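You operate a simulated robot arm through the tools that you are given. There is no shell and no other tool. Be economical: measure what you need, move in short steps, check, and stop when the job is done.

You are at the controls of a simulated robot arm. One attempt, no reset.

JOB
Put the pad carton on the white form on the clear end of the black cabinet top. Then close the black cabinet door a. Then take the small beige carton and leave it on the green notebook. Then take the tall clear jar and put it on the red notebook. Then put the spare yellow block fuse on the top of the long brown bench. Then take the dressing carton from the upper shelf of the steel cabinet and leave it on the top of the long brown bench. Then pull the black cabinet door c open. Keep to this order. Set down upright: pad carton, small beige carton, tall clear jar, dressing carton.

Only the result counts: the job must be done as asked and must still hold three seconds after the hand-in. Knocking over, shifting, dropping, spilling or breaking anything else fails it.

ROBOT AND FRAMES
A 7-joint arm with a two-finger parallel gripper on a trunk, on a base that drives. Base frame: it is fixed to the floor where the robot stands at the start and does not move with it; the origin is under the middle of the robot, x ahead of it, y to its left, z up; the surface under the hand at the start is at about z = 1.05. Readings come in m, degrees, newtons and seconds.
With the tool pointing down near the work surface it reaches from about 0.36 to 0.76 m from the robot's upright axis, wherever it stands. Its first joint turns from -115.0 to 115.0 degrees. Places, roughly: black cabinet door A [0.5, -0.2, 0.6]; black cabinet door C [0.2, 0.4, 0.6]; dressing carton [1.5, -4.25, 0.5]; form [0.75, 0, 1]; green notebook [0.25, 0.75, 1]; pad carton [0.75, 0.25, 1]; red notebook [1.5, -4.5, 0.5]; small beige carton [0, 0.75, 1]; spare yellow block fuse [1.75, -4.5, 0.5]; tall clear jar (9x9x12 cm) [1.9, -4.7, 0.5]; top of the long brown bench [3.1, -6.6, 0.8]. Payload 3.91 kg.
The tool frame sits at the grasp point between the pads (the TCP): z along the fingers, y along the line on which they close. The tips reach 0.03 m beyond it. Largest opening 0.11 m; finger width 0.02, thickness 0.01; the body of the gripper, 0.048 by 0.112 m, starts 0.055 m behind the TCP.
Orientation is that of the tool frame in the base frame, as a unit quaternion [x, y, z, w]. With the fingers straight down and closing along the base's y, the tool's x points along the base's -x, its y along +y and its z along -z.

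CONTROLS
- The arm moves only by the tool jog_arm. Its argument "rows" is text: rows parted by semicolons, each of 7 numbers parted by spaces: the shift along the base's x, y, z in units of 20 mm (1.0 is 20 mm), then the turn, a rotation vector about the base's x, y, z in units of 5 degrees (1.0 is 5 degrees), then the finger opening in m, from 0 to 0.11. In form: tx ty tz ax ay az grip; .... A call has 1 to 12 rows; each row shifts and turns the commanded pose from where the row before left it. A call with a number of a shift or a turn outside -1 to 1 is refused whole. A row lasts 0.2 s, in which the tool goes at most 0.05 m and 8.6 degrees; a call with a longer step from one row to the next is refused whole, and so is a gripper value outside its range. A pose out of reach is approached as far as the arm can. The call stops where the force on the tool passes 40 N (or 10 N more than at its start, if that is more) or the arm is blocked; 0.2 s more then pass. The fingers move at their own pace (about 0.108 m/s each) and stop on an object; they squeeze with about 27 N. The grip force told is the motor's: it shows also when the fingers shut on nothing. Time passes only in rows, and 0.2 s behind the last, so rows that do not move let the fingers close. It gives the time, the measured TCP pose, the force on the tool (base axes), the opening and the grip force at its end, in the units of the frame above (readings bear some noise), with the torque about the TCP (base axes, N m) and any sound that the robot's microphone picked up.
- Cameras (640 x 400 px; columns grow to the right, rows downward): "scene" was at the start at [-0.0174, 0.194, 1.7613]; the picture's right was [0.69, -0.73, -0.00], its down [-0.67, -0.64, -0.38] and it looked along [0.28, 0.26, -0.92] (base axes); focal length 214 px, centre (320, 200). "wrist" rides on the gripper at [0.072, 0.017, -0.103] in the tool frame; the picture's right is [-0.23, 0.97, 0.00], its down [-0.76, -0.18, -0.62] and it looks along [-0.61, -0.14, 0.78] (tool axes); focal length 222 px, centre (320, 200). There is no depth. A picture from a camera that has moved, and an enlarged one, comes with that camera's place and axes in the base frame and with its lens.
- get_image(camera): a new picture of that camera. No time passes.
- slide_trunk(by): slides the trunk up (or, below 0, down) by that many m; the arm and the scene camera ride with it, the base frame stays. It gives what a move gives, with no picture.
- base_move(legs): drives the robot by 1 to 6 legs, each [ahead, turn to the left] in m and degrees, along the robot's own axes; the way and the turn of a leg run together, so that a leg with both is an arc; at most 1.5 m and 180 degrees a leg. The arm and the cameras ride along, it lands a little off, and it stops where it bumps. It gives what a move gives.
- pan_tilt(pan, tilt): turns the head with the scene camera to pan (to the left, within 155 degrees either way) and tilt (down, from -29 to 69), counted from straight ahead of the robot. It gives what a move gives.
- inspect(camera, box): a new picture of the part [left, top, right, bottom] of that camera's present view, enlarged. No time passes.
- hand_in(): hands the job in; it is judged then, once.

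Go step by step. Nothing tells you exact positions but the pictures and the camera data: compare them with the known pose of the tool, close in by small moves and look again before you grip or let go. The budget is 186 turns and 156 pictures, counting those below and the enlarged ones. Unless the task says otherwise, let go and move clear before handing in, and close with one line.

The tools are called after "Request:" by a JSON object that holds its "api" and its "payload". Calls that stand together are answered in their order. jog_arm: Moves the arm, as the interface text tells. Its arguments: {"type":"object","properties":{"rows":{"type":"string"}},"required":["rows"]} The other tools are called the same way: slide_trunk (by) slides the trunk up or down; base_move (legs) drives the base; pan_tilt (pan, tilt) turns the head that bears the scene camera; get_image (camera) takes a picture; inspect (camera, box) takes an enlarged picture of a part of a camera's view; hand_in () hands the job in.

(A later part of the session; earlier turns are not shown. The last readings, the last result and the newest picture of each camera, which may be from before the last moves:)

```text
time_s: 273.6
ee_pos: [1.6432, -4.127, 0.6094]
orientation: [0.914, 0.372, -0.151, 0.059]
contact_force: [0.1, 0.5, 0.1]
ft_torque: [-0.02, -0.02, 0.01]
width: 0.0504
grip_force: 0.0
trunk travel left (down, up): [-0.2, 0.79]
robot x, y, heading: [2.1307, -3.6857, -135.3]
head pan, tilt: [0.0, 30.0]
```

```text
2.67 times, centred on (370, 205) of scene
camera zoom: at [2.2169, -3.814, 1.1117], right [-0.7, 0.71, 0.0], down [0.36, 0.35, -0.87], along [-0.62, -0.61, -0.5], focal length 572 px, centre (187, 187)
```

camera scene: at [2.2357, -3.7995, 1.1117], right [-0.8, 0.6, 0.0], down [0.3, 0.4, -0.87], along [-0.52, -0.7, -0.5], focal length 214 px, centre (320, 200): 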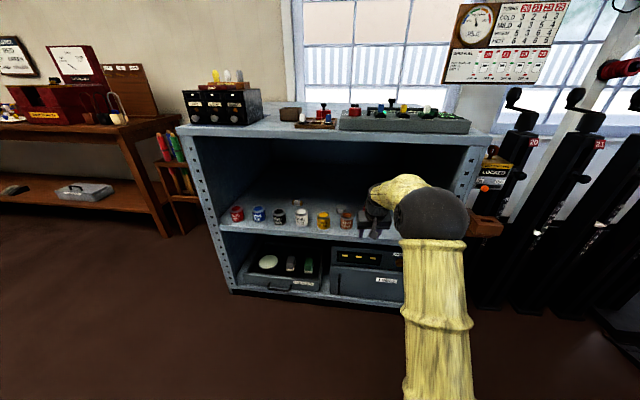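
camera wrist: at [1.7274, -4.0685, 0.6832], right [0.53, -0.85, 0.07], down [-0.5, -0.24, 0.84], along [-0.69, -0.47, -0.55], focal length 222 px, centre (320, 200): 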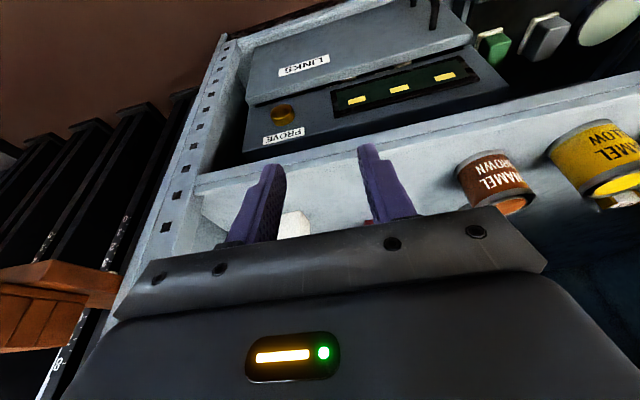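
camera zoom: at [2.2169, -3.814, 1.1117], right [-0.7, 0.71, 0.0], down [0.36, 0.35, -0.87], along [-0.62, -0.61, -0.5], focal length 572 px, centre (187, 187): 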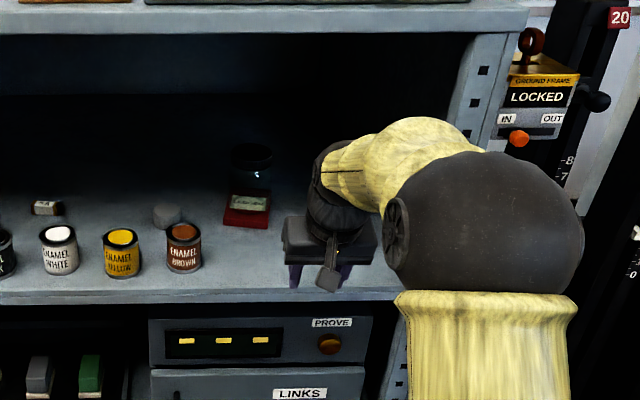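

The jar stands fine on the ledger. The arm hides the carton, so I'll swing the tool left outside the shelf for a clear view.

Request:
{"api": "jog_arm", "payload": {"rows": "1 -1 0 0 0 0 0.11;1 -1 0 0 0 0 0.11;1 -1 0 0 0 0 0.11;1 -1 0 0 0 0 0.11;1 -1 0 0 0 0 0.11;1 -1 0 0 0 0 0.11;1 -1 0 0 0 0 0.11;1 -1 0 0 0 0 0.11;1 -1 0 0 0 0 0.11;1 -1 0 0 0 0 0.11"}}

Request:
{"api": "get_image", "payload": {"camera": "wrist"}}

Request:
{"api": "inspect", "payload": {"camera": "scene", "box": [320, 180, 480, 280]}}

```text
time_s: 275.8
ee_pos: [1.8411, -4.3277, 0.6083]
orientation: [0.914, 0.371, -0.152, 0.06]
contact_force: [-0.3, 0.4, -0.1]
ft_torque: [0.01, 0.02, -0.01]
width: 0.11
grip_force: 0.0
trunk travel left (down, up): [-0.2, 0.79]
robot x, y, heading: [2.1298, -3.6825, -135.5]
head pan, tilt: [0.0, 30.0]
```

```text
49 pictures are left
camera wrist: at [1.9265, -4.2691, 0.6816], right [0.53, -0.85, 0.07], down [-0.5, -0.24, 0.84], along [-0.69, -0.47, -0.55], focal length 222 px, centre (320, 200)
```

wrist: 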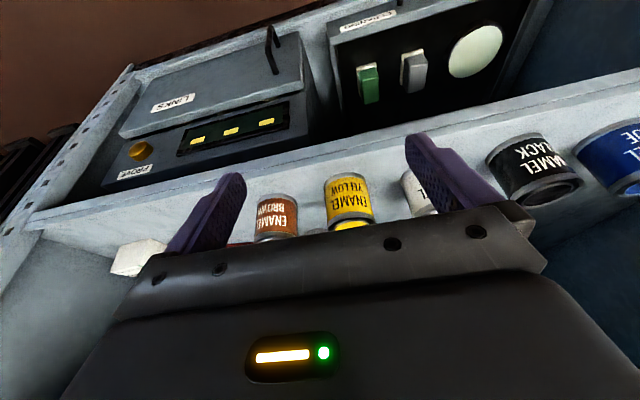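

```text
4.00 times, centred on (400, 230) of scene
camera zoom: at [2.2168, -3.8139, 1.1117], right [-0.7, 0.71, 0.0], down [0.36, 0.35, -0.87], along [-0.62, -0.61, -0.5], focal length 858 px, centre (0, 80)
```

zoom: 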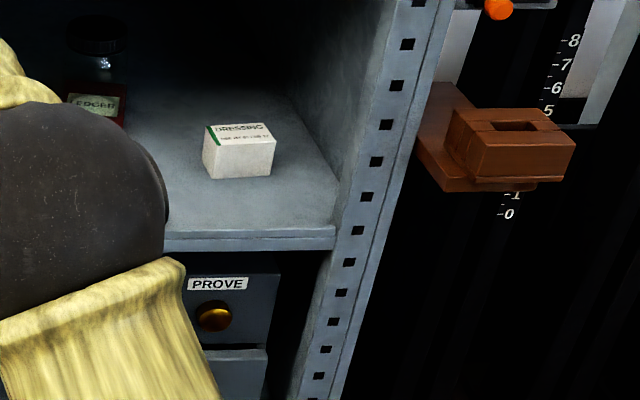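

The carton spans e 3.936–4.008, n -1.955 to -2.01, z 0.50–0.543, aligned with the shelf. To keep the elbow clear of the right upright I'll shift the robot about 0.2 m to the left.

Request:
{"api": "base_move", "payload": {"legs": [[-0.15, 0], [0, 90], [0.2, 0], [0, -90]]}}

```text
time_s: 289.8
ee_pos: [2.0682, -4.3556, 0.6077]
orientation: [0.919, 0.359, -0.151, 0.057]
contact_force: [-0.4, 0.2, 0.1]
ft_torque: [0.0, 0.05, -0.01]
width: 0.1099
grip_force: 0.2
trunk travel left (down, up): [-0.2, 0.79]
robot x, y, heading: [2.3769, -3.7244, -136.9]
head pan, tilt: [0.0, 30.0]
```

Request:
{"api": "base_move", "payload": {"legs": [[0, 1.9]]}}

Request:
{"api": "jog_arm", "payload": {"rows": "-1 1 0 0 0 0 0.11;-1 1 0 0 0 0 0.11;-1 1 0 0 0 0 0.11;-1 1 0 0 0 0 0.11;-1 1 0 0 0 0 0.11;-1 1 0 0 0 0 0.11;-1 1 0 0 0 0 0.11;-1 1 0 0 0 0 0.11;-1 1 0 0 0 0 0.11;-1 1 0 0 0 0 0.11;-1 1 0 0 0 0 0.11;-1 1 0 0 0 0 0.11"}}

Request:
{"api": "jog_arm", "payload": {"rows": "-1 1 0 0 0 0 0.11;-1 1 0 0 0 0 0.11;-1 1 0 0 0 0 0.11;-1 1 0 0 0 0 0.11;-1 1 0 0 0 0 0.11;-1 1 0 0 0 0 0.11;-1 1 0 0 0 0 0.11"}}

Request:
{"api": "get_image", "payload": {"camera": "scene"}}

```text
time_s: 290.6
ee_pos: [2.091, -4.3668, 0.6088]
orientation: [0.913, 0.375, -0.151, 0.06]
contact_force: [0.4, -0.2, 0.2]
ft_torque: [-0.02, -0.01, -0.03]
width: 0.11
grip_force: 0.1
trunk travel left (down, up): [-0.2, 0.79]
robot x, y, heading: [2.3744, -3.7242, -134.9]
head pan, tilt: [0.0, 30.0]
```

```text
time_s: 293.2
ee_pos: [1.8508, -4.1237, 0.6071]
orientation: [0.912, 0.375, -0.151, 0.061]
contact_force: [-0.5, -0.6, -0.5]
ft_torque: [0.01, 0.0, -0.02]
width: 0.1099
grip_force: 0.0
trunk travel left (down, up): [-0.2, 0.79]
robot x, y, heading: [2.3692, -3.7231, -135.0]
head pan, tilt: [0.0, 30.0]
```

```text
time_s: 294.8
ee_pos: [1.7122, -3.9874, 0.6083]
orientation: [0.913, 0.375, -0.151, 0.06]
contact_force: [1.0, 0.1, 0.1]
ft_torque: [0.01, 0.02, 0.01]
width: 0.1102
grip_force: 0.1
trunk travel left (down, up): [-0.2, 0.79]
robot x, y, heading: [2.3763, -3.7214, -135.0]
head pan, tilt: [0.0, 30.0]
```

```text
47 pictures are left
camera scene: at [2.4624, -3.8494, 1.1117], right [-0.71, 0.71, 0.0], down [0.35, 0.35, -0.87], along [-0.61, -0.61, -0.5], focal length 214 px, centre (320, 200)
```

scene: 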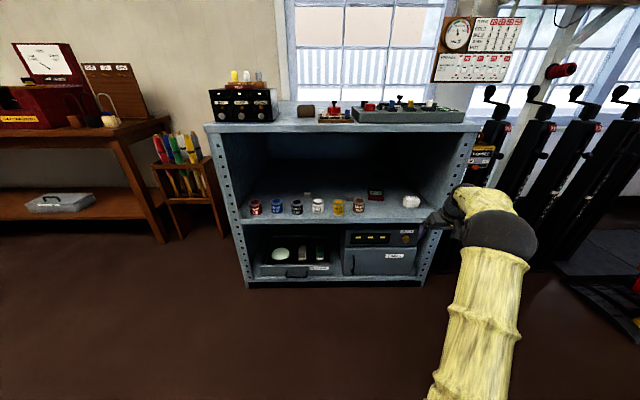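

The carton is visible from here. I'll trim sideways and drive in 0.26 m, stopping just in front of the carton.

Request:
{"api": "jog_arm", "payload": {"rows": "-1 1 0 0 0 0 0.1;-1 1 0 0 0 0 0.1"}}

Request:
{"api": "base_move", "payload": {"legs": [[0.26, 0]]}}

Request:
{"api": "get_image", "payload": {"camera": "wrist"}}

Request:
{"api": "get_image", "payload": {"camera": "scene"}}

```text
time_s: 295.4
ee_pos: [1.6711, -3.9477, 0.6066]
orientation: [0.913, 0.374, -0.151, 0.06]
contact_force: [1.0, -0.7, 0.3]
ft_torque: [-0.01, 0.02, 0.01]
width: 0.0999
grip_force: 0.0
trunk travel left (down, up): [-0.2, 0.79]
robot x, y, heading: [2.3747, -3.7203, -134.9]
head pan, tilt: [0.0, 30.0]
```

```text
time_s: 297.5
ee_pos: [1.4873, -4.142, 0.6072]
orientation: [0.911, 0.38, -0.15, 0.061]
contact_force: [-0.6, -0.2, 0.5]
ft_torque: [0.03, -0.02, 0.0]
width: 0.0997
grip_force: 0.0
trunk travel left (down, up): [-0.2, 0.79]
robot x, y, heading: [2.1912, -3.9097, -134.1]
head pan, tilt: [0.0, 30.0]
```

```text
46 pictures are left
camera wrist: at [1.5712, -4.0813, 0.6804], right [0.54, -0.84, 0.07], down [-0.49, -0.25, 0.84], along [-0.68, -0.49, -0.55], focal length 222 px, centre (320, 200)
```

wrist: 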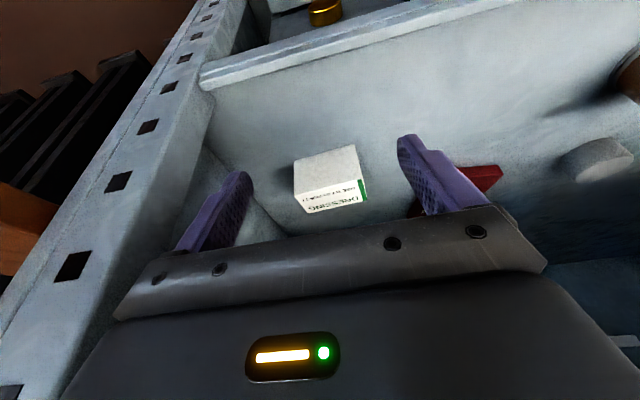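

```text
45 pictures are left
camera scene: at [2.2789, -4.0356, 1.1117], right [-0.72, 0.7, 0.0], down [0.35, 0.36, -0.87], along [-0.6, -0.62, -0.5], focal length 214 px, centre (320, 200)
```

scene: 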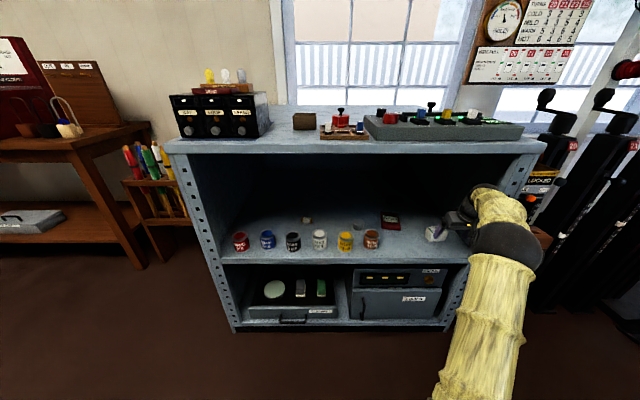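

The carton measures e 3.942–4.012, n≈-1.98, right ahead of the tool. I'll go in above it and come half way down.

Request:
{"api": "jog_arm", "payload": {"rows": "-0.91 -0.86 0 0 0 0 0.1;-0.91 -0.86 0 0 0 0 0.1;-0.91 -0.86 0 0 0 0 0.1;-0.91 -0.86 0 0 0 0 0.1;0 0 -0.7 0 0 0 0.1;0 0 -0.6 0 0 0 0.1"}}

Request:
{"api": "get_image", "payload": {"camera": "wrist"}}

Request:
{"api": "inspect", "payload": {"camera": "scene", "box": [360, 160, 560, 290]}}

```text
time_s: 298.9
ee_pos: [1.4508, -4.1954, 0.5761]
orientation: [0.91, 0.38, -0.153, 0.061]
contact_force: [0.7, 1.1, 5.4]
ft_torque: [0.14, 0.32, -0.02]
width: 0.0999
grip_force: 0.1
out of reach, approached as far as the arm can: row 3, 4
trunk travel left (down, up): [-0.2, 0.79]
robot x, y, heading: [2.1907, -3.9085, -134.2]
head pan, tilt: [0.0, 30.0]
```

```text
44 pictures are left
camera wrist: at [1.5351, -4.1349, 0.6487], right [0.54, -0.84, 0.07], down [-0.49, -0.25, 0.84], along [-0.69, -0.49, -0.54], focal length 222 px, centre (320, 200)
```

wrist: 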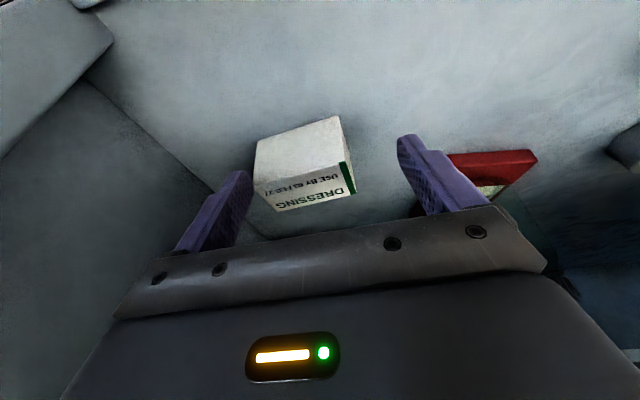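

```text
3.08 times, centred on (460, 225) of scene
camera zoom: at [2.2795, -4.0354, 1.1118], right [-0.72, 0.7, 0.0], down [0.35, 0.36, -0.87], along [-0.61, -0.62, -0.5], focal length 660 px, centre (-111, 123)
```

zoom: 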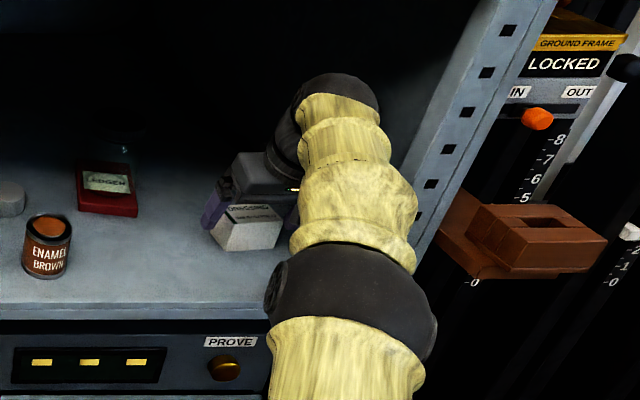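

That is the reach limit, and a finger is brushing the carton. I'll rise, retract a little, bring the base 0.1 m closer and come back in straight.

Request:
{"api": "jog_arm", "payload": {"rows": "0 0 0.9 0 0 0 0.1;0 0 0.6 0 0 0 0.1;0.7 0.7 0 0 0 0 0.1;0.7 0.7 0 0 0 0 0.1;0.7 0.7 0 0 0 0 0.1;0.7 0.7 0 0 0 0 0.1"}}

Request:
{"api": "base_move", "payload": {"legs": [[0.11, -0.8]]}}

Request:
{"api": "get_image", "payload": {"camera": "wrist"}}

```text
time_s: 300.3
ee_pos: [1.5082, -4.1402, 0.6026]
orientation: [0.911, 0.38, -0.151, 0.061]
contact_force: [-0.4, -0.3, -0.5]
ft_torque: [-0.01, 0.01, 0.02]
width: 0.0999
grip_force: 0.0
trunk travel left (down, up): [-0.2, 0.79]
robot x, y, heading: [2.1894, -3.9098, -134.3]
head pan, tilt: [0.0, 30.0]
```

```text
time_s: 301.6
ee_pos: [1.4267, -4.2089, 0.6022]
orientation: [0.914, 0.372, -0.151, 0.06]
contact_force: [0.5, -0.5, -0.4]
ft_torque: [-0.02, -0.01, 0.01]
width: 0.1
grip_force: 0.1
trunk travel left (down, up): [-0.2, 0.79]
robot x, y, heading: [2.1142, -3.989, -134.9]
head pan, tilt: [0.0, 30.0]
```

```text
42 pictures are left
camera wrist: at [1.5107, -4.1494, 0.6763], right [0.53, -0.85, 0.07], down [-0.5, -0.24, 0.84], along [-0.69, -0.48, -0.55], focal length 222 px, centre (320, 200)
```

wrist: 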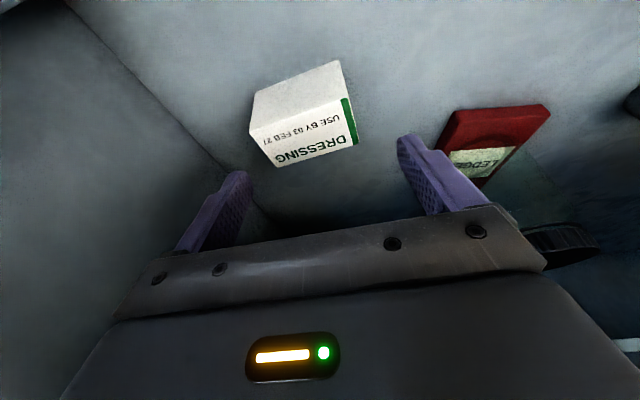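

The carton's centre is e=3.976, n=-1.976. I'll trim and come down around it.

Request:
{"api": "jog_arm", "payload": {"rows": "-0.64 0 0 0 0 0 0.1;0 0 -0.8 0 0 0 0.1;0 0 -0.8 0 0 0 0.1"}}

Request:
{"api": "get_image", "payload": {"camera": "wrist"}}

```text
time_s: 302.4
ee_pos: [1.414, -4.209, 0.5692]
orientation: [0.914, 0.372, -0.151, 0.06]
contact_force: [-0.4, -0.2, -0.3]
ft_torque: [0.02, -0.01, 0.01]
width: 0.1001
grip_force: 0.1
trunk travel left (down, up): [-0.2, 0.79]
robot x, y, heading: [2.115, -3.9877, -135.0]
head pan, tilt: [0.0, 30.0]
```

```text
41 pictures are left
camera wrist: at [1.4975, -4.1496, 0.6435], right [0.53, -0.85, 0.07], down [-0.49, -0.24, 0.84], along [-0.69, -0.48, -0.55], focal length 222 px, centre (320, 200)
```

wrist: 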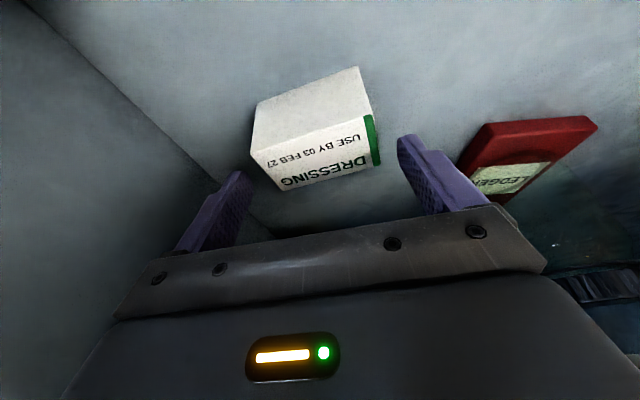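

There is clearance on both sides. Down the rest and close.

Request:
{"api": "jog_arm", "payload": {"rows": "0 0 -0.8 0 0 0 0.1;0 0 -0.75 0 0 0 0.1;0 0 0 0 0 0 0.08;0 0 0 0 0 0 0.05;0 0 0 0 0 0 0.05;0 0 0 0 0 0 0.05"}}

Request:
{"api": "get_image", "payload": {"camera": "wrist"}}

```text
time_s: 303.8
ee_pos: [1.413, -4.2093, 0.5384]
orientation: [0.914, 0.373, -0.151, 0.059]
contact_force: [-0.4, 0.4, -0.7]
ft_torque: [0.0, 0.03, -0.01]
width: 0.0714
grip_force: 26.6
trunk travel left (down, up): [-0.2, 0.79]
robot x, y, heading: [2.1129, -3.9854, -135.0]
head pan, tilt: [0.0, 30.0]
```

```text
40 pictures are left
camera wrist: at [1.4974, -4.1507, 0.6111], right [0.53, -0.85, 0.07], down [-0.5, -0.24, 0.84], along [-0.69, -0.48, -0.55], focal length 222 px, centre (320, 200)
```

wrist: 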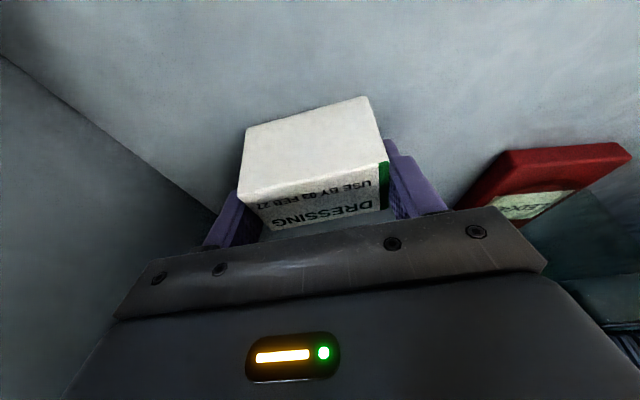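

I have the carton, 0.071 wide. I'll lift it 6 cm and back straight out.

Request:
{"api": "jog_arm", "payload": {"rows": "0 0 0.8 0 0 0 0.05;0 0 0.8 0 0 0 0.05;0 0 0.8 0 0 0 0.05;0 0 0.8 0 0 0 0.05"}}

Request:
{"api": "base_move", "payload": {"legs": [[-0.55, 0]]}}

Request:
{"api": "get_image", "payload": {"camera": "wrist"}}

Request:
{"api": "get_image", "payload": {"camera": "scene"}}

```text
time_s: 304.8
ee_pos: [1.4137, -4.2096, 0.6043]
orientation: [0.913, 0.373, -0.15, 0.06]
contact_force: [-0.1, -0.7, -0.5]
ft_torque: [0.0, -0.03, 0.0]
width: 0.0718
grip_force: 26.6
trunk travel left (down, up): [-0.2, 0.79]
robot x, y, heading: [2.1091, -3.9889, -135.1]
head pan, tilt: [0.0, 30.0]
```

```text
time_s: 308.5
ee_pos: [1.8138, -3.8246, 0.604]
orientation: [0.908, 0.385, -0.15, 0.062]
contact_force: [0.8, 0.0, 0.5]
ft_torque: [-0.01, 0.0, -0.02]
width: 0.0715
grip_force: 27.1
trunk travel left (down, up): [-0.2, 0.79]
robot x, y, heading: [2.5069, -3.5842, -133.8]
head pan, tilt: [0.0, 30.0]
```

```text
39 pictures are left
camera wrist: at [1.8967, -3.7629, 0.6775], right [0.55, -0.83, 0.07], down [-0.49, -0.25, 0.84], along [-0.68, -0.49, -0.55], focal length 222 px, centre (320, 200)
```

wrist: 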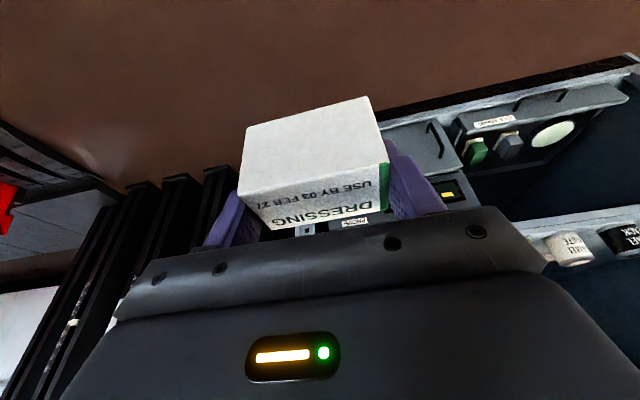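

```text
38 pictures are left
camera scene: at [2.5971, -3.71, 1.1117], right [-0.72, 0.69, 0.0], down [0.35, 0.36, -0.87], along [-0.6, -0.63, -0.5], focal length 214 px, centre (320, 200)
```

scene: 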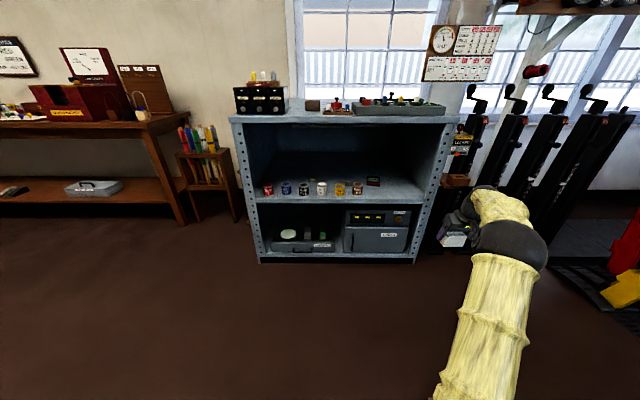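

The cabinet is left in order. I'll centre the arm, raise the trunk and head back to the bench.

Request:
{"api": "jog_arm", "payload": {"rows": "1 -1 0 0 0 0 0.05;1 -1 0 0 0 0 0.05;1 -1 0 0 0 0 0.05;1 -1 0 0 0 0 0.05;1 -1 0 0 0 0 0.05;1 -1 0 0 0 0 0.05;1 -1 0 0 0 0 0.05;1 -1 0 0 0 0 0.05;1 -1 0 0 0 0 0.05;1 -1 0 0 0 0 0.05;1 -1 0 0 0 0 0.05"}}

Request:
{"api": "slide_trunk", "payload": {"by": 0.4}}

Request:
{"api": "base_move", "payload": {"legs": [[0, 88.8], [1.3, 0], [1.12, 0], [0, -90], [0.4, 0]]}}

Request:
{"api": "get_image", "payload": {"camera": "scene"}}

```text
time_s: 310.9
ee_pos: [2.0351, -4.0448, 0.6053]
orientation: [0.908, 0.385, -0.151, 0.063]
contact_force: [0.0, -0.4, -0.5]
ft_torque: [-0.04, 0.0, -0.01]
width: 0.0713
grip_force: 26.9
trunk travel left (down, up): [-0.2, 0.79]
robot x, y, heading: [2.5058, -3.5825, -133.6]
head pan, tilt: [0.0, 30.0]
```

```text
time_s: 314.7
ee_pos: [2.035, -4.0459, 1.0041]
orientation: [0.909, 0.384, -0.15, 0.062]
contact_force: [0.2, 0.5, -0.9]
ft_torque: [-0.03, 0.02, 0.02]
width: 0.0713
grip_force: 26.8
trunk travel left (down, up): [-0.6, 0.39]
robot x, y, heading: [2.506, -3.5808, -133.8]
head pan, tilt: [0.0, 30.0]
```

```text
time_s: 342.0
ee_pos: [3.4558, -6.0395, 1.0046]
orientation: [0.909, 0.383, -0.151, 0.062]
contact_force: [-0.7, -0.6, -0.4]
ft_torque: [-0.02, 0.01, 0.01]
width: 0.071
grip_force: 26.9
trunk travel left (down, up): [-0.6, 0.39]
robot x, y, heading: [3.9313, -5.5823, -133.5]
head pan, tilt: [0.0, 30.0]
```

```text
37 pictures are left
camera scene: at [4.0195, -5.706, 1.5117], right [-0.72, 0.69, 0.0], down [0.35, 0.36, -0.87], along [-0.6, -0.63, -0.5], focal length 214 px, centre (320, 200)
```

scene: 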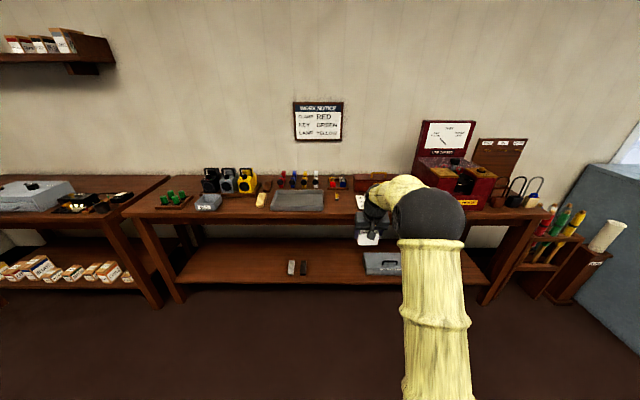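

The bench is ahead. I'll drive 0.42 m closer and then look down with the wrist camera.

Request:
{"api": "base_move", "payload": {"legs": [[0.42, 0]]}}

Request:
{"api": "pan_tilt", "payload": {"pan": 15, "tilt": 45}}

Request:
{"api": "get_image", "payload": {"camera": "wrist"}}

Request:
{"api": "inspect", "payload": {"camera": "scene", "box": [300, 120, 540, 270]}}

```text
time_s: 344.9
ee_pos: [3.1722, -6.342, 1.0032]
orientation: [0.908, 0.386, -0.15, 0.062]
contact_force: [0.1, 0.2, -1.4]
ft_torque: [0.03, -0.03, 0.02]
width: 0.0713
grip_force: 26.7
trunk travel left (down, up): [-0.6, 0.39]
robot x, y, heading: [3.6422, -5.8808, -133.5]
head pan, tilt: [0.0, 30.0]
```

```text
time_s: 345.7
ee_pos: [3.1721, -6.3432, 1.0038]
orientation: [0.908, 0.387, -0.15, 0.063]
contact_force: [0.1, -0.2, -1.2]
ft_torque: [-0.01, 0.01, -0.01]
width: 0.0711
grip_force: 26.5
trunk travel left (down, up): [-0.6, 0.39]
robot x, y, heading: [3.6437, -5.8806, -133.3]
head pan, tilt: [15.0, 45.0]
```

```text
36 pictures are left
camera wrist: at [3.2553, -6.2809, 1.0781], right [0.55, -0.83, 0.07], down [-0.49, -0.25, 0.84], along [-0.68, -0.49, -0.55], focal length 222 px, centre (320, 200)
```

wrist: 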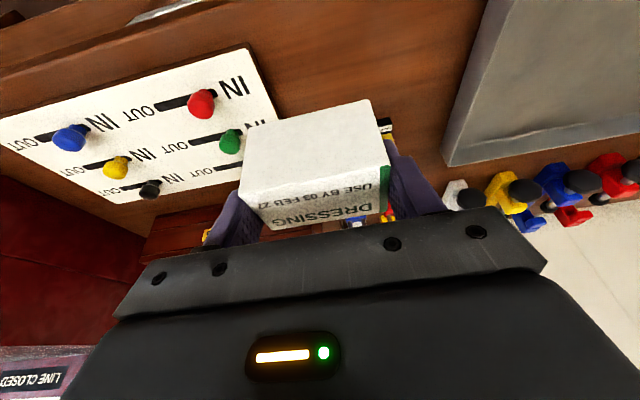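

```text
2.67 times, centred on (420, 195) of scene
camera zoom: at [3.7585, -6.0111, 1.4891], right [-0.88, 0.48, 0.0], down [0.34, 0.62, -0.71], along [-0.34, -0.62, -0.71], focal length 572 px, centre (53, 213)
```

zoom: 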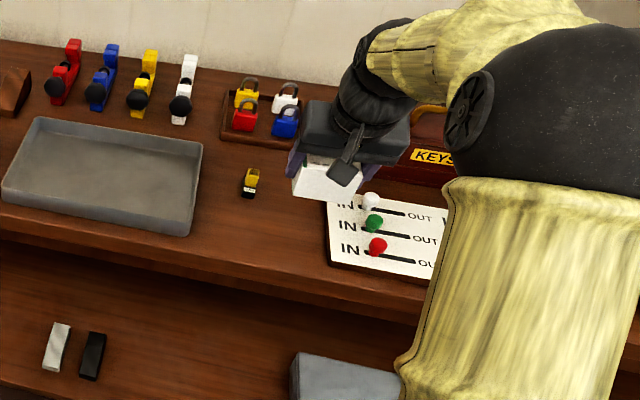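

The free patch in front of the fuse is e 6.68–6.87, n -2.20 to -2.33. I'll place the carton at e≈6.775, n≈-2.27, coming down to just above the surface first.

Request:
{"api": "jog_arm", "payload": {"rows": "0.2 -0.91 0 0 0 0 0.05;0.2 -0.91 0 0 0 0 0.05;0.2 -0.91 0 0 0 0 0.05;0 0 -0.9 0 0 0 0.05;0 0 -0.9 0 0 0 0.05;0 0 -0.9 0 0 0 0.05;0 0 -0.9 0 0 0 0.05;0 0 -0.9 0 0 0 0.05"}}

Request:
{"api": "inspect", "payload": {"camera": "scene", "box": [300, 120, 540, 270]}}

Request:
{"api": "get_image", "payload": {"camera": "wrist"}}

```text
time_s: 347.5
ee_pos: [3.1836, -6.3952, 0.9135]
orientation: [0.908, 0.386, -0.15, 0.062]
contact_force: [0.1, -0.2, -0.7]
ft_torque: [-0.01, 0.03, -0.01]
width: 0.0714
grip_force: 27.4
trunk travel left (down, up): [-0.6, 0.39]
robot x, y, heading: [3.6431, -5.8787, -133.3]
head pan, tilt: [15.0, 45.0]
```

```text
2.67 times, centred on (420, 195) of scene
camera zoom: at [3.7584, -6.0113, 1.4891], right [-0.88, 0.48, 0.0], down [0.34, 0.62, -0.71], along [-0.34, -0.62, -0.71], focal length 572 px, centre (53, 213)
```

zoom: 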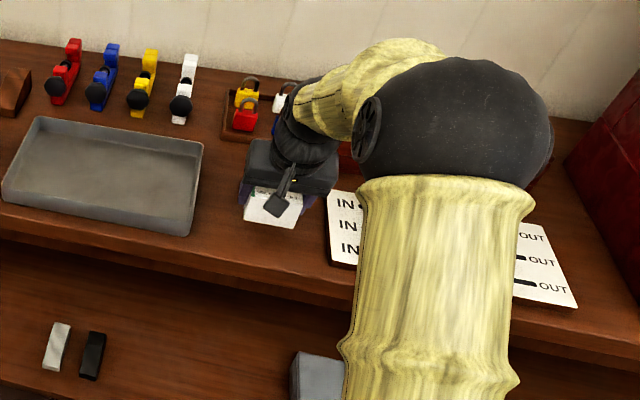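

```text
33 pictures are left
camera wrist: at [3.2658, -6.3339, 0.9882], right [0.55, -0.83, 0.07], down [-0.49, -0.25, 0.84], along [-0.68, -0.49, -0.55], focal length 222 px, centre (320, 200)
```

wrist: 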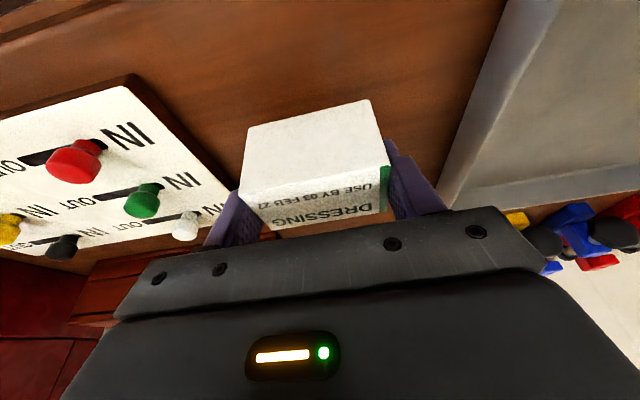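

Good position. Lowering slowly to contact.

Request:
{"api": "jog_arm", "payload": {"rows": "0 0 -0.5 0 0 0 0.05;0 0 -0.4 0 0 0 0.05;0 0 -0.25 0 0 0 0.05;0 0 -0.2 0 0 0 0.05;0 0 -0.15 0 0 0 0.05"}}

```text
time_s: 348.7
ee_pos: [3.1831, -6.3975, 0.8872]
orientation: [0.908, 0.385, -0.153, 0.063]
contact_force: [-0.8, -1.0, 8.7]
ft_torque: [-0.05, -0.25, -0.01]
width: 0.0711
grip_force: 26.5
trunk travel left (down, up): [-0.6, 0.39]
robot x, y, heading: [3.6443, -5.8792, -133.7]
head pan, tilt: [15.0, 45.0]
```

Contact at 9 N. I'll release and rise.

Request:
{"api": "jog_arm", "payload": {"rows": "0 0 0 0 0 0 0.085;0 0 0 0 0 0 0.09;0 0 0 0 0 0 0.09;0 0 0.6 0 0 0 0.09;0 0 0.8 0 0 0 0.09;0 0 1 0 0 0 0.09;0 0 1 0 0 0 0.09;0 0 1 0 0 0 0.09;0 0 1 0 0 0 0.09;0 0 1 0 0 0 0.09"}}

Request:
{"api": "get_image", "payload": {"camera": "wrist"}}

```text
time_s: 350.9
ee_pos: [3.1856, -6.3976, 1.0123]
orientation: [0.908, 0.387, -0.151, 0.063]
contact_force: [-0.8, -0.2, 0.1]
ft_torque: [0.01, 0.01, 0.0]
width: 0.0901
grip_force: 0.1
trunk travel left (down, up): [-0.6, 0.39]
robot x, y, heading: [3.6449, -5.8791, -133.7]
head pan, tilt: [15.0, 45.0]
```

```text
32 pictures are left
camera wrist: at [3.2683, -6.3367, 1.0867], right [0.55, -0.83, 0.07], down [-0.49, -0.25, 0.83], along [-0.68, -0.49, -0.55], focal length 222 px, centre (320, 200)
```

wrist: 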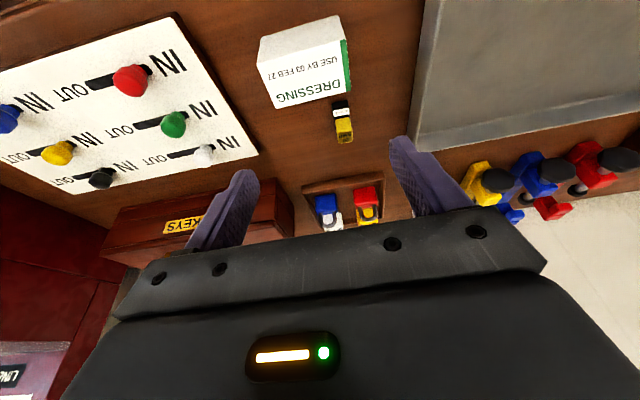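

The dressing carton and fuse both sit well on the bench. Last is door C: I'll back off and drive back along the aisle.

Request:
{"api": "base_move", "payload": {"legs": [[-1.2, 0], [0, -91.3]]}}

Request:
{"api": "pan_tilt", "payload": {"pan": 0, "tilt": 25}}

Request:
{"api": "get_image", "payload": {"camera": "scene"}}

```text
time_s: 363.4
ee_pos: [3.9285, -4.5652, 1.0128]
orientation: [0.919, -0.358, -0.151, -0.06]
contact_force: [-0.3, -0.2, -0.2]
ft_torque: [-0.02, 0.05, -0.02]
width: 0.0898
grip_force: 0.0
trunk travel left (down, up): [-0.6, 0.39]
robot x, y, heading: [4.4552, -5.0136, 138.0]
head pan, tilt: [15.0, 45.0]
```

```text
time_s: 364.2
ee_pos: [3.9269, -4.5652, 1.0122]
orientation: [0.919, -0.359, -0.15, -0.059]
contact_force: [-0.1, -0.1, -0.2]
ft_torque: [-0.01, 0.04, 0.0]
width: 0.09
grip_force: 0.1
trunk travel left (down, up): [-0.6, 0.39]
robot x, y, heading: [4.4594, -5.0123, 138.0]
head pan, tilt: [0.0, 25.0]
```

```text
31 pictures are left
camera scene: at [4.3303, -5.1025, 1.5196], right [0.67, 0.74, 0.0], down [0.31, -0.28, -0.91], along [-0.67, 0.61, -0.42], focal length 214 px, centre (320, 200)
```

scene: 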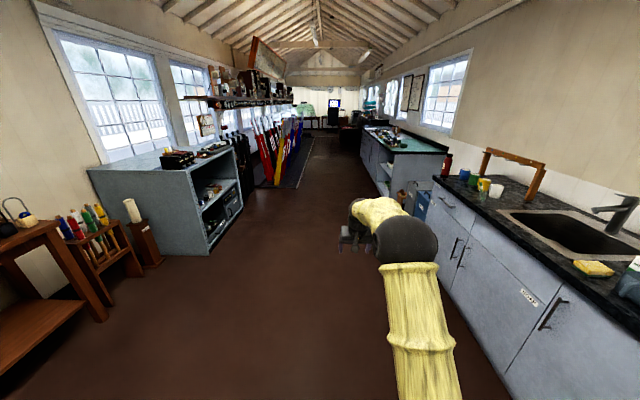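

The aisle is clear. I'll correct the heading by -3° and drive down the aisle.

Request:
{"api": "base_move", "payload": {"legs": [[0, -3], [1.5, 0], [1.5, 0]]}}

```text
time_s: 381.9
ee_pos: [1.7877, -2.4282, 1.0124]
orientation: [0.915, -0.369, -0.15, -0.062]
contact_force: [0.2, 0.8, -0.1]
ft_torque: [0.0, -0.02, -0.01]
width: 0.0903
grip_force: 0.1
trunk travel left (down, up): [-0.6, 0.39]
robot x, y, heading: [2.3058, -2.8872, 136.7]
head pan, tilt: [0.0, 25.0]
```

Request:
{"api": "base_move", "payload": {"legs": [[0, -1.7], [1.5, 0], [1.5, 0]]}}

Request:
{"api": "pan_tilt", "payload": {"pan": -40, "tilt": 40}}

Request:
{"api": "get_image", "payload": {"camera": "scene"}}

```text
time_s: 399.3
ee_pos: [-0.1905, -0.1833, 1.012]
orientation: [0.895, -0.415, -0.147, -0.07]
contact_force: [-0.6, -0.3, 0.3]
ft_torque: [0.02, -0.01, 0.01]
width: 0.0898
grip_force: 0.1
trunk travel left (down, up): [-0.6, 0.39]
robot x, y, heading: [0.2774, -0.6949, 130.9]
head pan, tilt: [0.0, 25.0]
```

```text
time_s: 400.3
ee_pos: [-0.1895, -0.1842, 1.0124]
orientation: [0.895, -0.416, -0.147, -0.07]
contact_force: [-0.2, 0.2, -0.9]
ft_torque: [0.04, -0.02, 0.04]
width: 0.09
grip_force: 0.0
trunk travel left (down, up): [-0.6, 0.39]
robot x, y, heading: [0.278, -0.6972, 130.9]
head pan, tilt: [-40.0, 40.0]
```

```text
30 pictures are left
camera scene: at [0.2019, -0.7521, 1.4964], right [1.0, 0.01, 0.0], down [0.01, -0.64, -0.77], along [-0.01, 0.77, -0.64], focal length 214 px, centre (320, 200)
```

scene: 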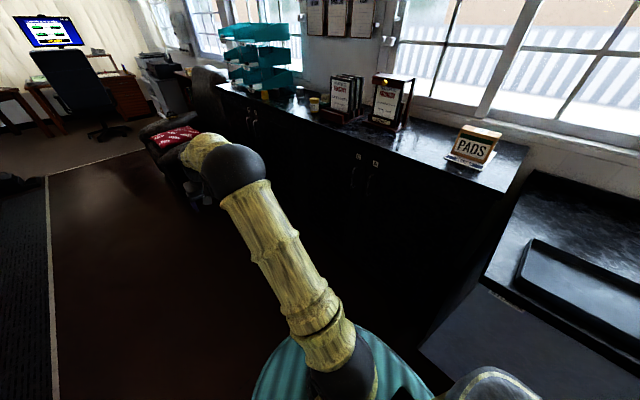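

I'm in front of the cabinet at e≈0.69, n≈-0.30. I'll move a bit on and turn toward door C, keeping the tool short of the counter.

Request:
{"api": "base_move", "payload": {"legs": [[0.12, 0], [0, -46]]}}

Request:
{"api": "pan_tilt", "payload": {"pan": 15, "tilt": 45}}

Request:
{"api": "get_image", "payload": {"camera": "scene"}}

```text
time_s: 404.7
ee_pos: [0.2464, 0.089, 1.0129]
orientation: [-0.658, 0.736, 0.107, 0.122]
contact_force: [0.1, -0.7, 0.0]
ft_torque: [-0.02, 0.0, 0.04]
width: 0.0901
grip_force: 0.1
trunk travel left (down, up): [-0.6, 0.39]
robot x, y, heading: [0.1976, -0.6053, 84.1]
head pan, tilt: [-40.0, 40.0]
```

```text
time_s: 405.9
ee_pos: [0.2466, 0.0892, 1.0122]
orientation: [-0.658, 0.736, 0.107, 0.122]
contact_force: [0.2, -0.6, -0.2]
ft_torque: [0.0, 0.01, 0.01]
width: 0.0899
grip_force: 0.0
trunk travel left (down, up): [-0.6, 0.39]
robot x, y, heading: [0.1985, -0.6033, 84.1]
head pan, tilt: [15.0, 45.0]
```

```text
29 pictures are left
camera scene: at [0.0291, -0.5634, 1.4891], right [0.99, 0.16, 0.0], down [0.11, -0.7, -0.71], along [-0.11, 0.7, -0.71], focal length 214 px, centre (320, 200)
```

scene: 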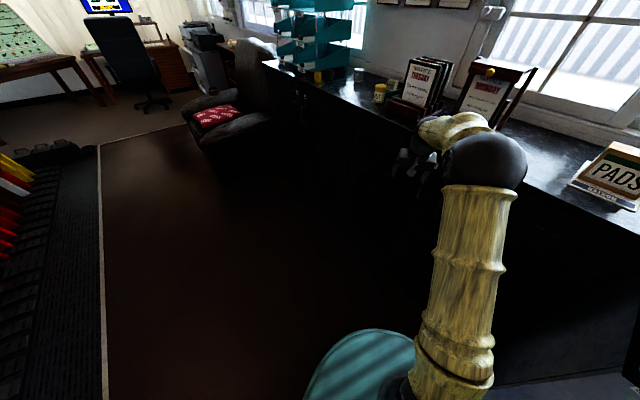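

The tool is at e=0.11, n=0.24, right in line with the handle. I'll yaw it to face the door squarely, then pitch it nearly horizontal.

Request:
{"api": "jog_arm", "payload": {"rows": "0 0 0 0 0 -0.95 0.07;0 0 0 0 0 -0.95 0.07;0 0 0 0 0 -0.95 0.07;0 0 0 0 0 -0.95 0.07;0 0 0 0 0 -0.95 0.07;0 0 0 0 0 -0.95 0.07;0 0 0 0 0 -0.95 0.07;0 0 0 0 0 -0.95 0.07"}}

Request:
{"api": "jog_arm", "payload": {"rows": "0 0 0 0.73 -0.73 0 0.07;0 0 0 0.73 -0.73 0 0.07;0 0 0 0.73 -0.73 0 0.07;0 0 0 0.73 -0.73 0 0.07;0 0 0 0.73 -0.73 0 0.07;0 0 0 0.73 -0.73 0 0.07;0 0 0 0.73 -0.73 0 0.07;0 0 0 0.73 -0.73 0 0.07;0 0 0 0.73 -0.73 0 0.07;0 0 0 0.73 -0.73 0 0.07;0 0 0 0.73 -0.73 0 0.07;0 0 0 0.73 -0.73 0 0.07"}}

Request:
{"api": "slide_trunk", "payload": {"by": -0.16}}

Request:
{"api": "get_image", "payload": {"camera": "wrist"}}

Request:
{"api": "inspect", "payload": {"camera": "scene", "box": [330, 60, 530, 200]}}

```text
time_s: 407.7
ee_pos: [0.2459, 0.0892, 1.0133]
orientation: [-0.382, 0.91, 0.061, 0.151]
contact_force: [-0.5, 0.2, 0.0]
ft_torque: [-0.01, 0.02, -0.03]
width: 0.0699
grip_force: 0.2
trunk travel left (down, up): [-0.6, 0.39]
robot x, y, heading: [0.1997, -0.6013, 83.9]
head pan, tilt: [15.0, 45.0]
```

```text
time_s: 410.3
ee_pos: [0.2455, 0.0904, 1.0128]
orientation: [-0.296, 0.702, 0.245, 0.599]
contact_force: [-0.5, 0.2, 0.8]
ft_torque: [0.02, 0.02, 0.02]
width: 0.07
grip_force: 0.0
trunk travel left (down, up): [-0.6, 0.39]
robot x, y, heading: [0.1995, -0.6044, 84.2]
head pan, tilt: [15.0, 45.0]
```

```text
time_s: 412.2
ee_pos: [0.246, 0.089, 0.853]
orientation: [-0.296, 0.703, 0.244, 0.599]
contact_force: [0.0, -0.1, 0.2]
ft_torque: [-0.01, -0.02, -0.05]
width: 0.0702
grip_force: 0.0
trunk travel left (down, up): [-0.44, 0.55]
robot x, y, heading: [0.1983, -0.5983, 84.5]
head pan, tilt: [15.0, 45.0]
```

```text
28 pictures are left
camera wrist: at [0.1541, 0.0204, 0.7967], right [-0.67, 0.71, 0.21], down [-0.23, -0.47, 0.85], along [0.71, 0.52, 0.47], focal length 222 px, centre (320, 200)
```

wrist: 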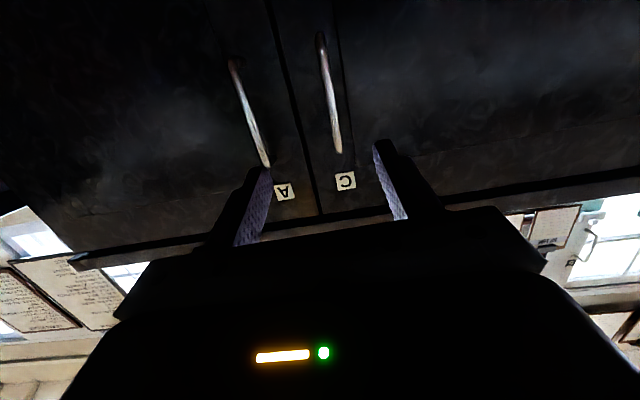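

```text
2.86 times, centred on (430, 130) of scene
camera zoom: at [0.029, -0.5635, 1.3291], right [0.99, 0.16, 0.0], down [0.11, -0.7, -0.71], along [-0.11, 0.7, -0.71], focal length 613 px, centre (6, 400)
```

zoom: 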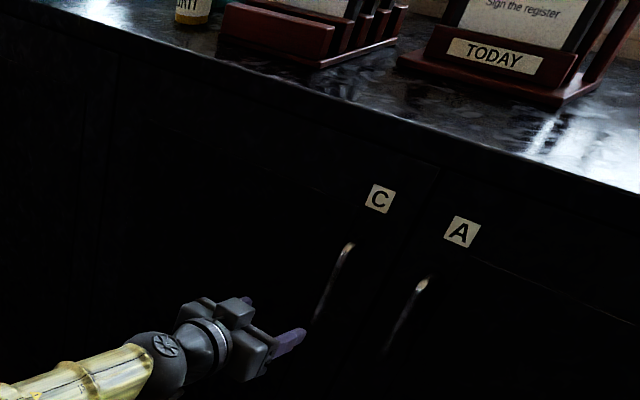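

The C handle is a vertical bar at e≈0.099, n≈0.425, z 0.765–0.885. I'll approach it with the fingers either side.

Request:
{"api": "jog_arm", "payload": {"rows": "0.82 0.94 -0.2 0 0 0 0.07;0.82 0.94 -0.2 0 0 0 0.07;0.82 0.94 -0.2 0 0 0 0.07;0.82 0.94 -0.2 0 0 0 0.07;0.82 0.94 -0.2 0 0 0 0.07"}}

Request:
{"api": "get_image", "payload": {"camera": "wrist"}}

Request:
{"api": "inspect", "payload": {"camera": "scene", "box": [380, 100, 520, 200]}}

```text
time_s: 413.4
ee_pos: [0.329, 0.1812, 0.8321]
orientation: [-0.296, 0.703, 0.244, 0.599]
contact_force: [0.1, -1.8, 0.3]
ft_torque: [0.0, -0.03, -0.02]
width: 0.07
grip_force: 0.1
trunk travel left (down, up): [-0.44, 0.55]
robot x, y, heading: [0.2005, -0.6003, 84.2]
head pan, tilt: [15.0, 45.0]
```

```text
26 pictures are left
camera wrist: at [0.236, 0.1122, 0.7776], right [-0.67, 0.71, 0.21], down [-0.23, -0.47, 0.85], along [0.71, 0.52, 0.47], focal length 222 px, centre (320, 200)
```

wrist: 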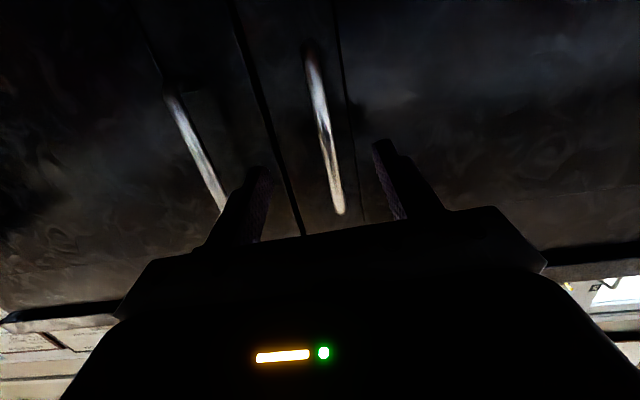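

```text
4.00 times, centred on (450, 150) of scene
camera zoom: at [0.0289, -0.5635, 1.3291], right [0.99, 0.16, 0.0], down [0.11, -0.7, -0.71], along [-0.11, 0.7, -0.71], focal length 858 px, centre (-200, 400)
```

zoom: 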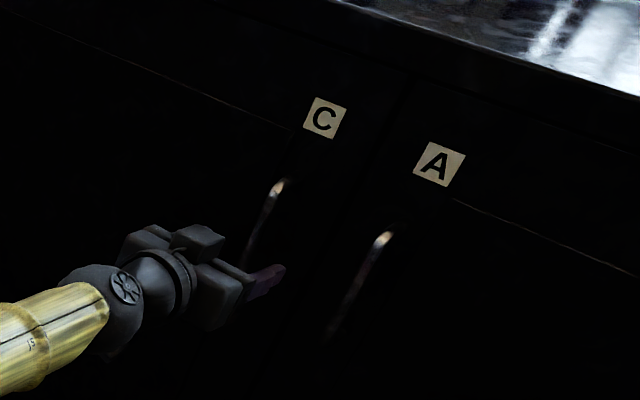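

The bar runs between the fingers. Two more steps in, then close.

Request:
{"api": "jog_arm", "payload": {"rows": "0.8 0.98 -0.1 0 0 0 0.07;0.8 0.98 -0.1 0 0 0 0.07;0 0 0 0 0 0 0.03;0 0 0 0 0 0 0;0 0 0 0 0 0 0;0 0 0 0 0 0 0"}}

Request:
{"api": "get_image", "payload": {"camera": "wrist"}}

```text
time_s: 414.8
ee_pos: [0.3576, 0.2194, 0.8289]
orientation: [-0.297, 0.702, 0.245, 0.599]
contact_force: [-2.8, 3.0, 0.8]
ft_torque: [0.35, 0.72, 0.01]
width: 0.0116
grip_force: 45.3
trunk travel left (down, up): [-0.44, 0.55]
robot x, y, heading: [0.1984, -0.6025, 84.2]
head pan, tilt: [15.0, 45.0]
```

```text
24 pictures are left
camera wrist: at [0.2666, 0.1512, 0.7734], right [-0.67, 0.71, 0.21], down [-0.23, -0.47, 0.85], along [0.71, 0.52, 0.47], focal length 222 px, centre (320, 200)
```

wrist: 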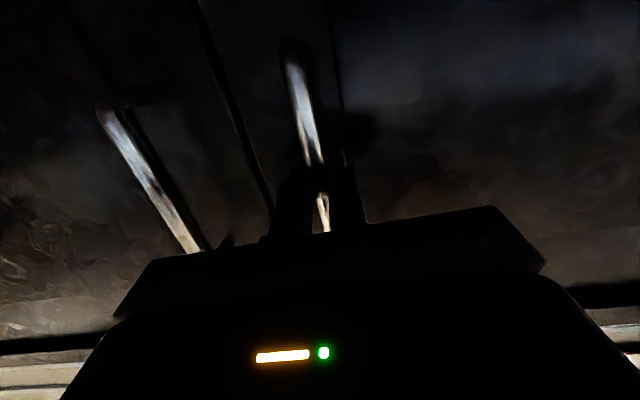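

I have the bar. I'll pull along the door's arc, turning the tool with it, in a first short pull.

Request:
{"api": "jog_arm", "payload": {"rows": "-0.83 -0.79 0 0 0 -0.6 0;-0.87 -0.75 0 0 0 -0.6 0;-0.91 -0.7 0 0 0 -0.6 0;-0.95 -0.65 0 0 0 -0.6 0;-0.98 -0.6 0 0 0 -0.6 0"}}

Request:
{"api": "get_image", "payload": {"camera": "wrist"}}

```text
time_s: 416.1
ee_pos: [0.2642, 0.1565, 0.83]
orientation: [-0.207, 0.732, 0.172, 0.626]
contact_force: [-1.6, 4.1, -1.4]
ft_torque: [0.26, 0.53, 0.21]
width: 0.0118
grip_force: 44.8
trunk travel left (down, up): [-0.44, 0.55]
robot x, y, heading: [0.1954, -0.5993, 84.4]
head pan, tilt: [15.0, 45.0]
stopped in row 5: the force on the tool passed its limit at 41 N (the readings are from after the stop); the commanded pose is now the measured one
```

```text
23 pictures are left
camera wrist: at [0.1582, 0.1118, 0.7731], right [-0.48, 0.85, 0.22], down [-0.33, -0.4, 0.85], along [0.81, 0.33, 0.48], focal length 222 px, centre (320, 200)
```

wrist: 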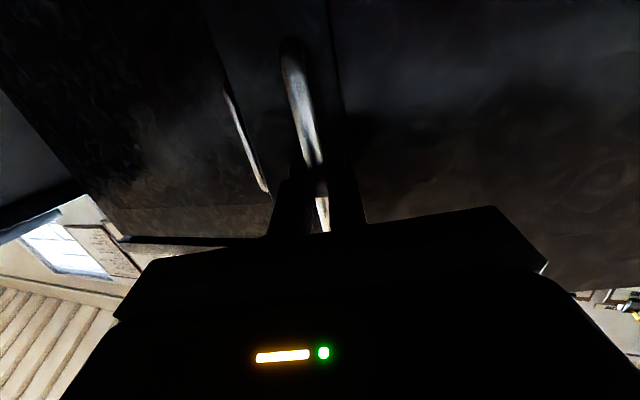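

The door is open by about 14°, and the tool offset explains the force stop. I'll continue along the corrected arc.

Request:
{"api": "jog_arm", "payload": {"rows": "-0.88 -0.4 0 0 0 -0.5 0;-0.9 -0.36 0 0 0 -0.5 0;-0.91 -0.32 0 0 0 -0.5 0;-0.92 -0.28 0 0 0 -0.5 0;-0.93 -0.24 0 0 0 -0.5 0;-0.94 -0.2 0 0 0 -0.5 0;-0.95 -0.16 0 0 0 -0.5 0;-0.96 -0.12 0 0 0 -0.5 0"}}

Request:
{"api": "get_image", "payload": {"camera": "scene"}}

```text
time_s: 417.6
ee_pos: [0.1568, 0.1167, 0.8295]
orientation: [-0.103, 0.755, 0.082, 0.642]
contact_force: [2.1, -5.3, -0.2]
ft_torque: [0.68, -0.12, 0.14]
width: 0.0116
grip_force: 44.7
trunk travel left (down, up): [-0.44, 0.55]
robot x, y, heading: [0.2002, -0.6001, 84.4]
head pan, tilt: [15.0, 45.0]
stopped in row 7: the force on the tool passed its limit at 42 N (the readings are from after the stop); the commanded pose is now the measured one
```

```text
22 pictures are left
camera scene: at [0.0293, -0.5641, 1.3294], right [0.99, 0.16, 0.0], down [0.11, -0.7, -0.71], along [-0.11, 0.7, -0.71], focal length 214 px, centre (320, 200)
```

scene: 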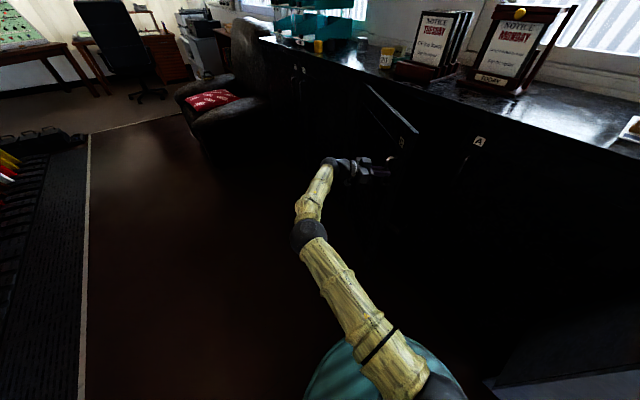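

The door is open by about 30°. The tool is still well aligned with it, so I'll continue the pull.

Request:
{"api": "jog_arm", "payload": {"rows": "-0.97 -0.15 0 0 0 -0.5 0;-0.97 -0.11 0 0 0 -0.5 0;-0.98 -0.07 0 0 0 -0.5 0;-0.98 -0.03 0 0 0 -0.5 0;-0.98 0.02 0 0 0 -0.5 0;-0.98 0.06 0 0 0 -0.5 0;-0.98 0.1 0 0 0 -0.5 0"}}

Request:
{"api": "get_image", "payload": {"camera": "scene"}}

```text
time_s: 418.3
ee_pos: [0.1055, 0.107, 0.8295]
orientation: [-0.056, 0.761, 0.04, 0.645]
contact_force: [1.5, -11.2, 1.4]
ft_torque: [0.74, 0.01, -0.17]
width: 0.0117
grip_force: 44.8
trunk travel left (down, up): [-0.44, 0.55]
robot x, y, heading: [0.199, -0.6021, 84.4]
head pan, tilt: [15.0, 45.0]
stopped in row 3: the force on the tool passed its limit at 44 N (the readings are from after the stop); the commanded pose is now the measured one
```

```text
21 pictures are left
camera scene: at [0.0292, -0.565, 1.3293], right [0.99, 0.16, 0.0], down [0.11, -0.7, -0.71], along [-0.11, 0.7, -0.71], focal length 214 px, centre (320, 200)
```

scene: 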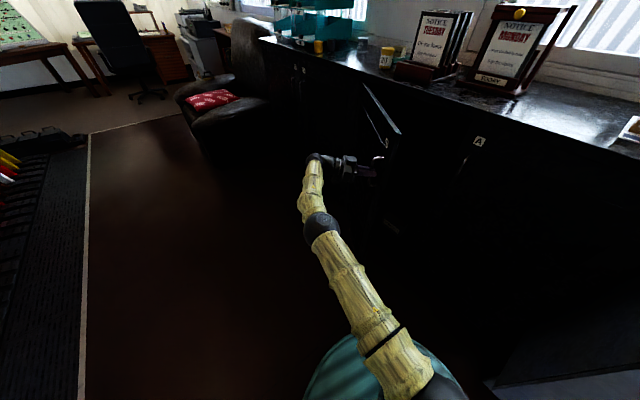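

A fit of the handle's path puts the hinge at e≈-0.397 with radius 0.496. I'll keep pulling on that arc with slightly less turn.

Request:
{"api": "jog_arm", "payload": {"rows": "-0.94 -0.13 0 0 0 0 0;-0.95 -0.09 0 0 0 0 0;-0.95 -0.05 0 0 0 -0.3 0;-0.95 -0.01 0 0 0 -0.44 0;-0.95 0.03 0 0 0 -0.44 0;-0.95 0.07 0 0 0 -0.44 0;-0.95 0.1 0 0 0 -0.44 0;-0.94 0.14 0 0 0 -0.44 0;-0.94 0.17 0 0 0 -0.44 0"}}

Request:
{"api": "get_image", "payload": {"camera": "scene"}}

```text
time_s: 419.2
ee_pos: [0.0609, 0.1026, 0.8293]
orientation: [-0.057, 0.759, 0.044, 0.647]
contact_force: [-1.0, 10.1, 0.1]
ft_torque: [0.4, 0.02, 0.11]
width: 0.012
grip_force: 45.3
out of reach, approached as far as the arm can: row 3, 4
trunk travel left (down, up): [-0.44, 0.55]
robot x, y, heading: [0.1954, -0.6006, 84.3]
head pan, tilt: [15.0, 45.0]
stopped in row 4: the force on the tool passed its limit at 53 N (the readings are from after the stop); the commanded pose is now the measured one
```

```text
20 pictures are left
camera scene: at [0.0289, -0.5622, 1.3288], right [0.99, 0.16, 0.0], down [0.11, -0.7, -0.71], along [-0.11, 0.7, -0.71], focal length 214 px, centre (320, 200)
```

scene: 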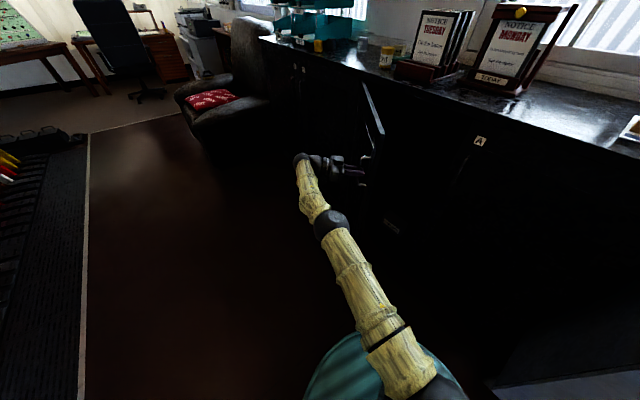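

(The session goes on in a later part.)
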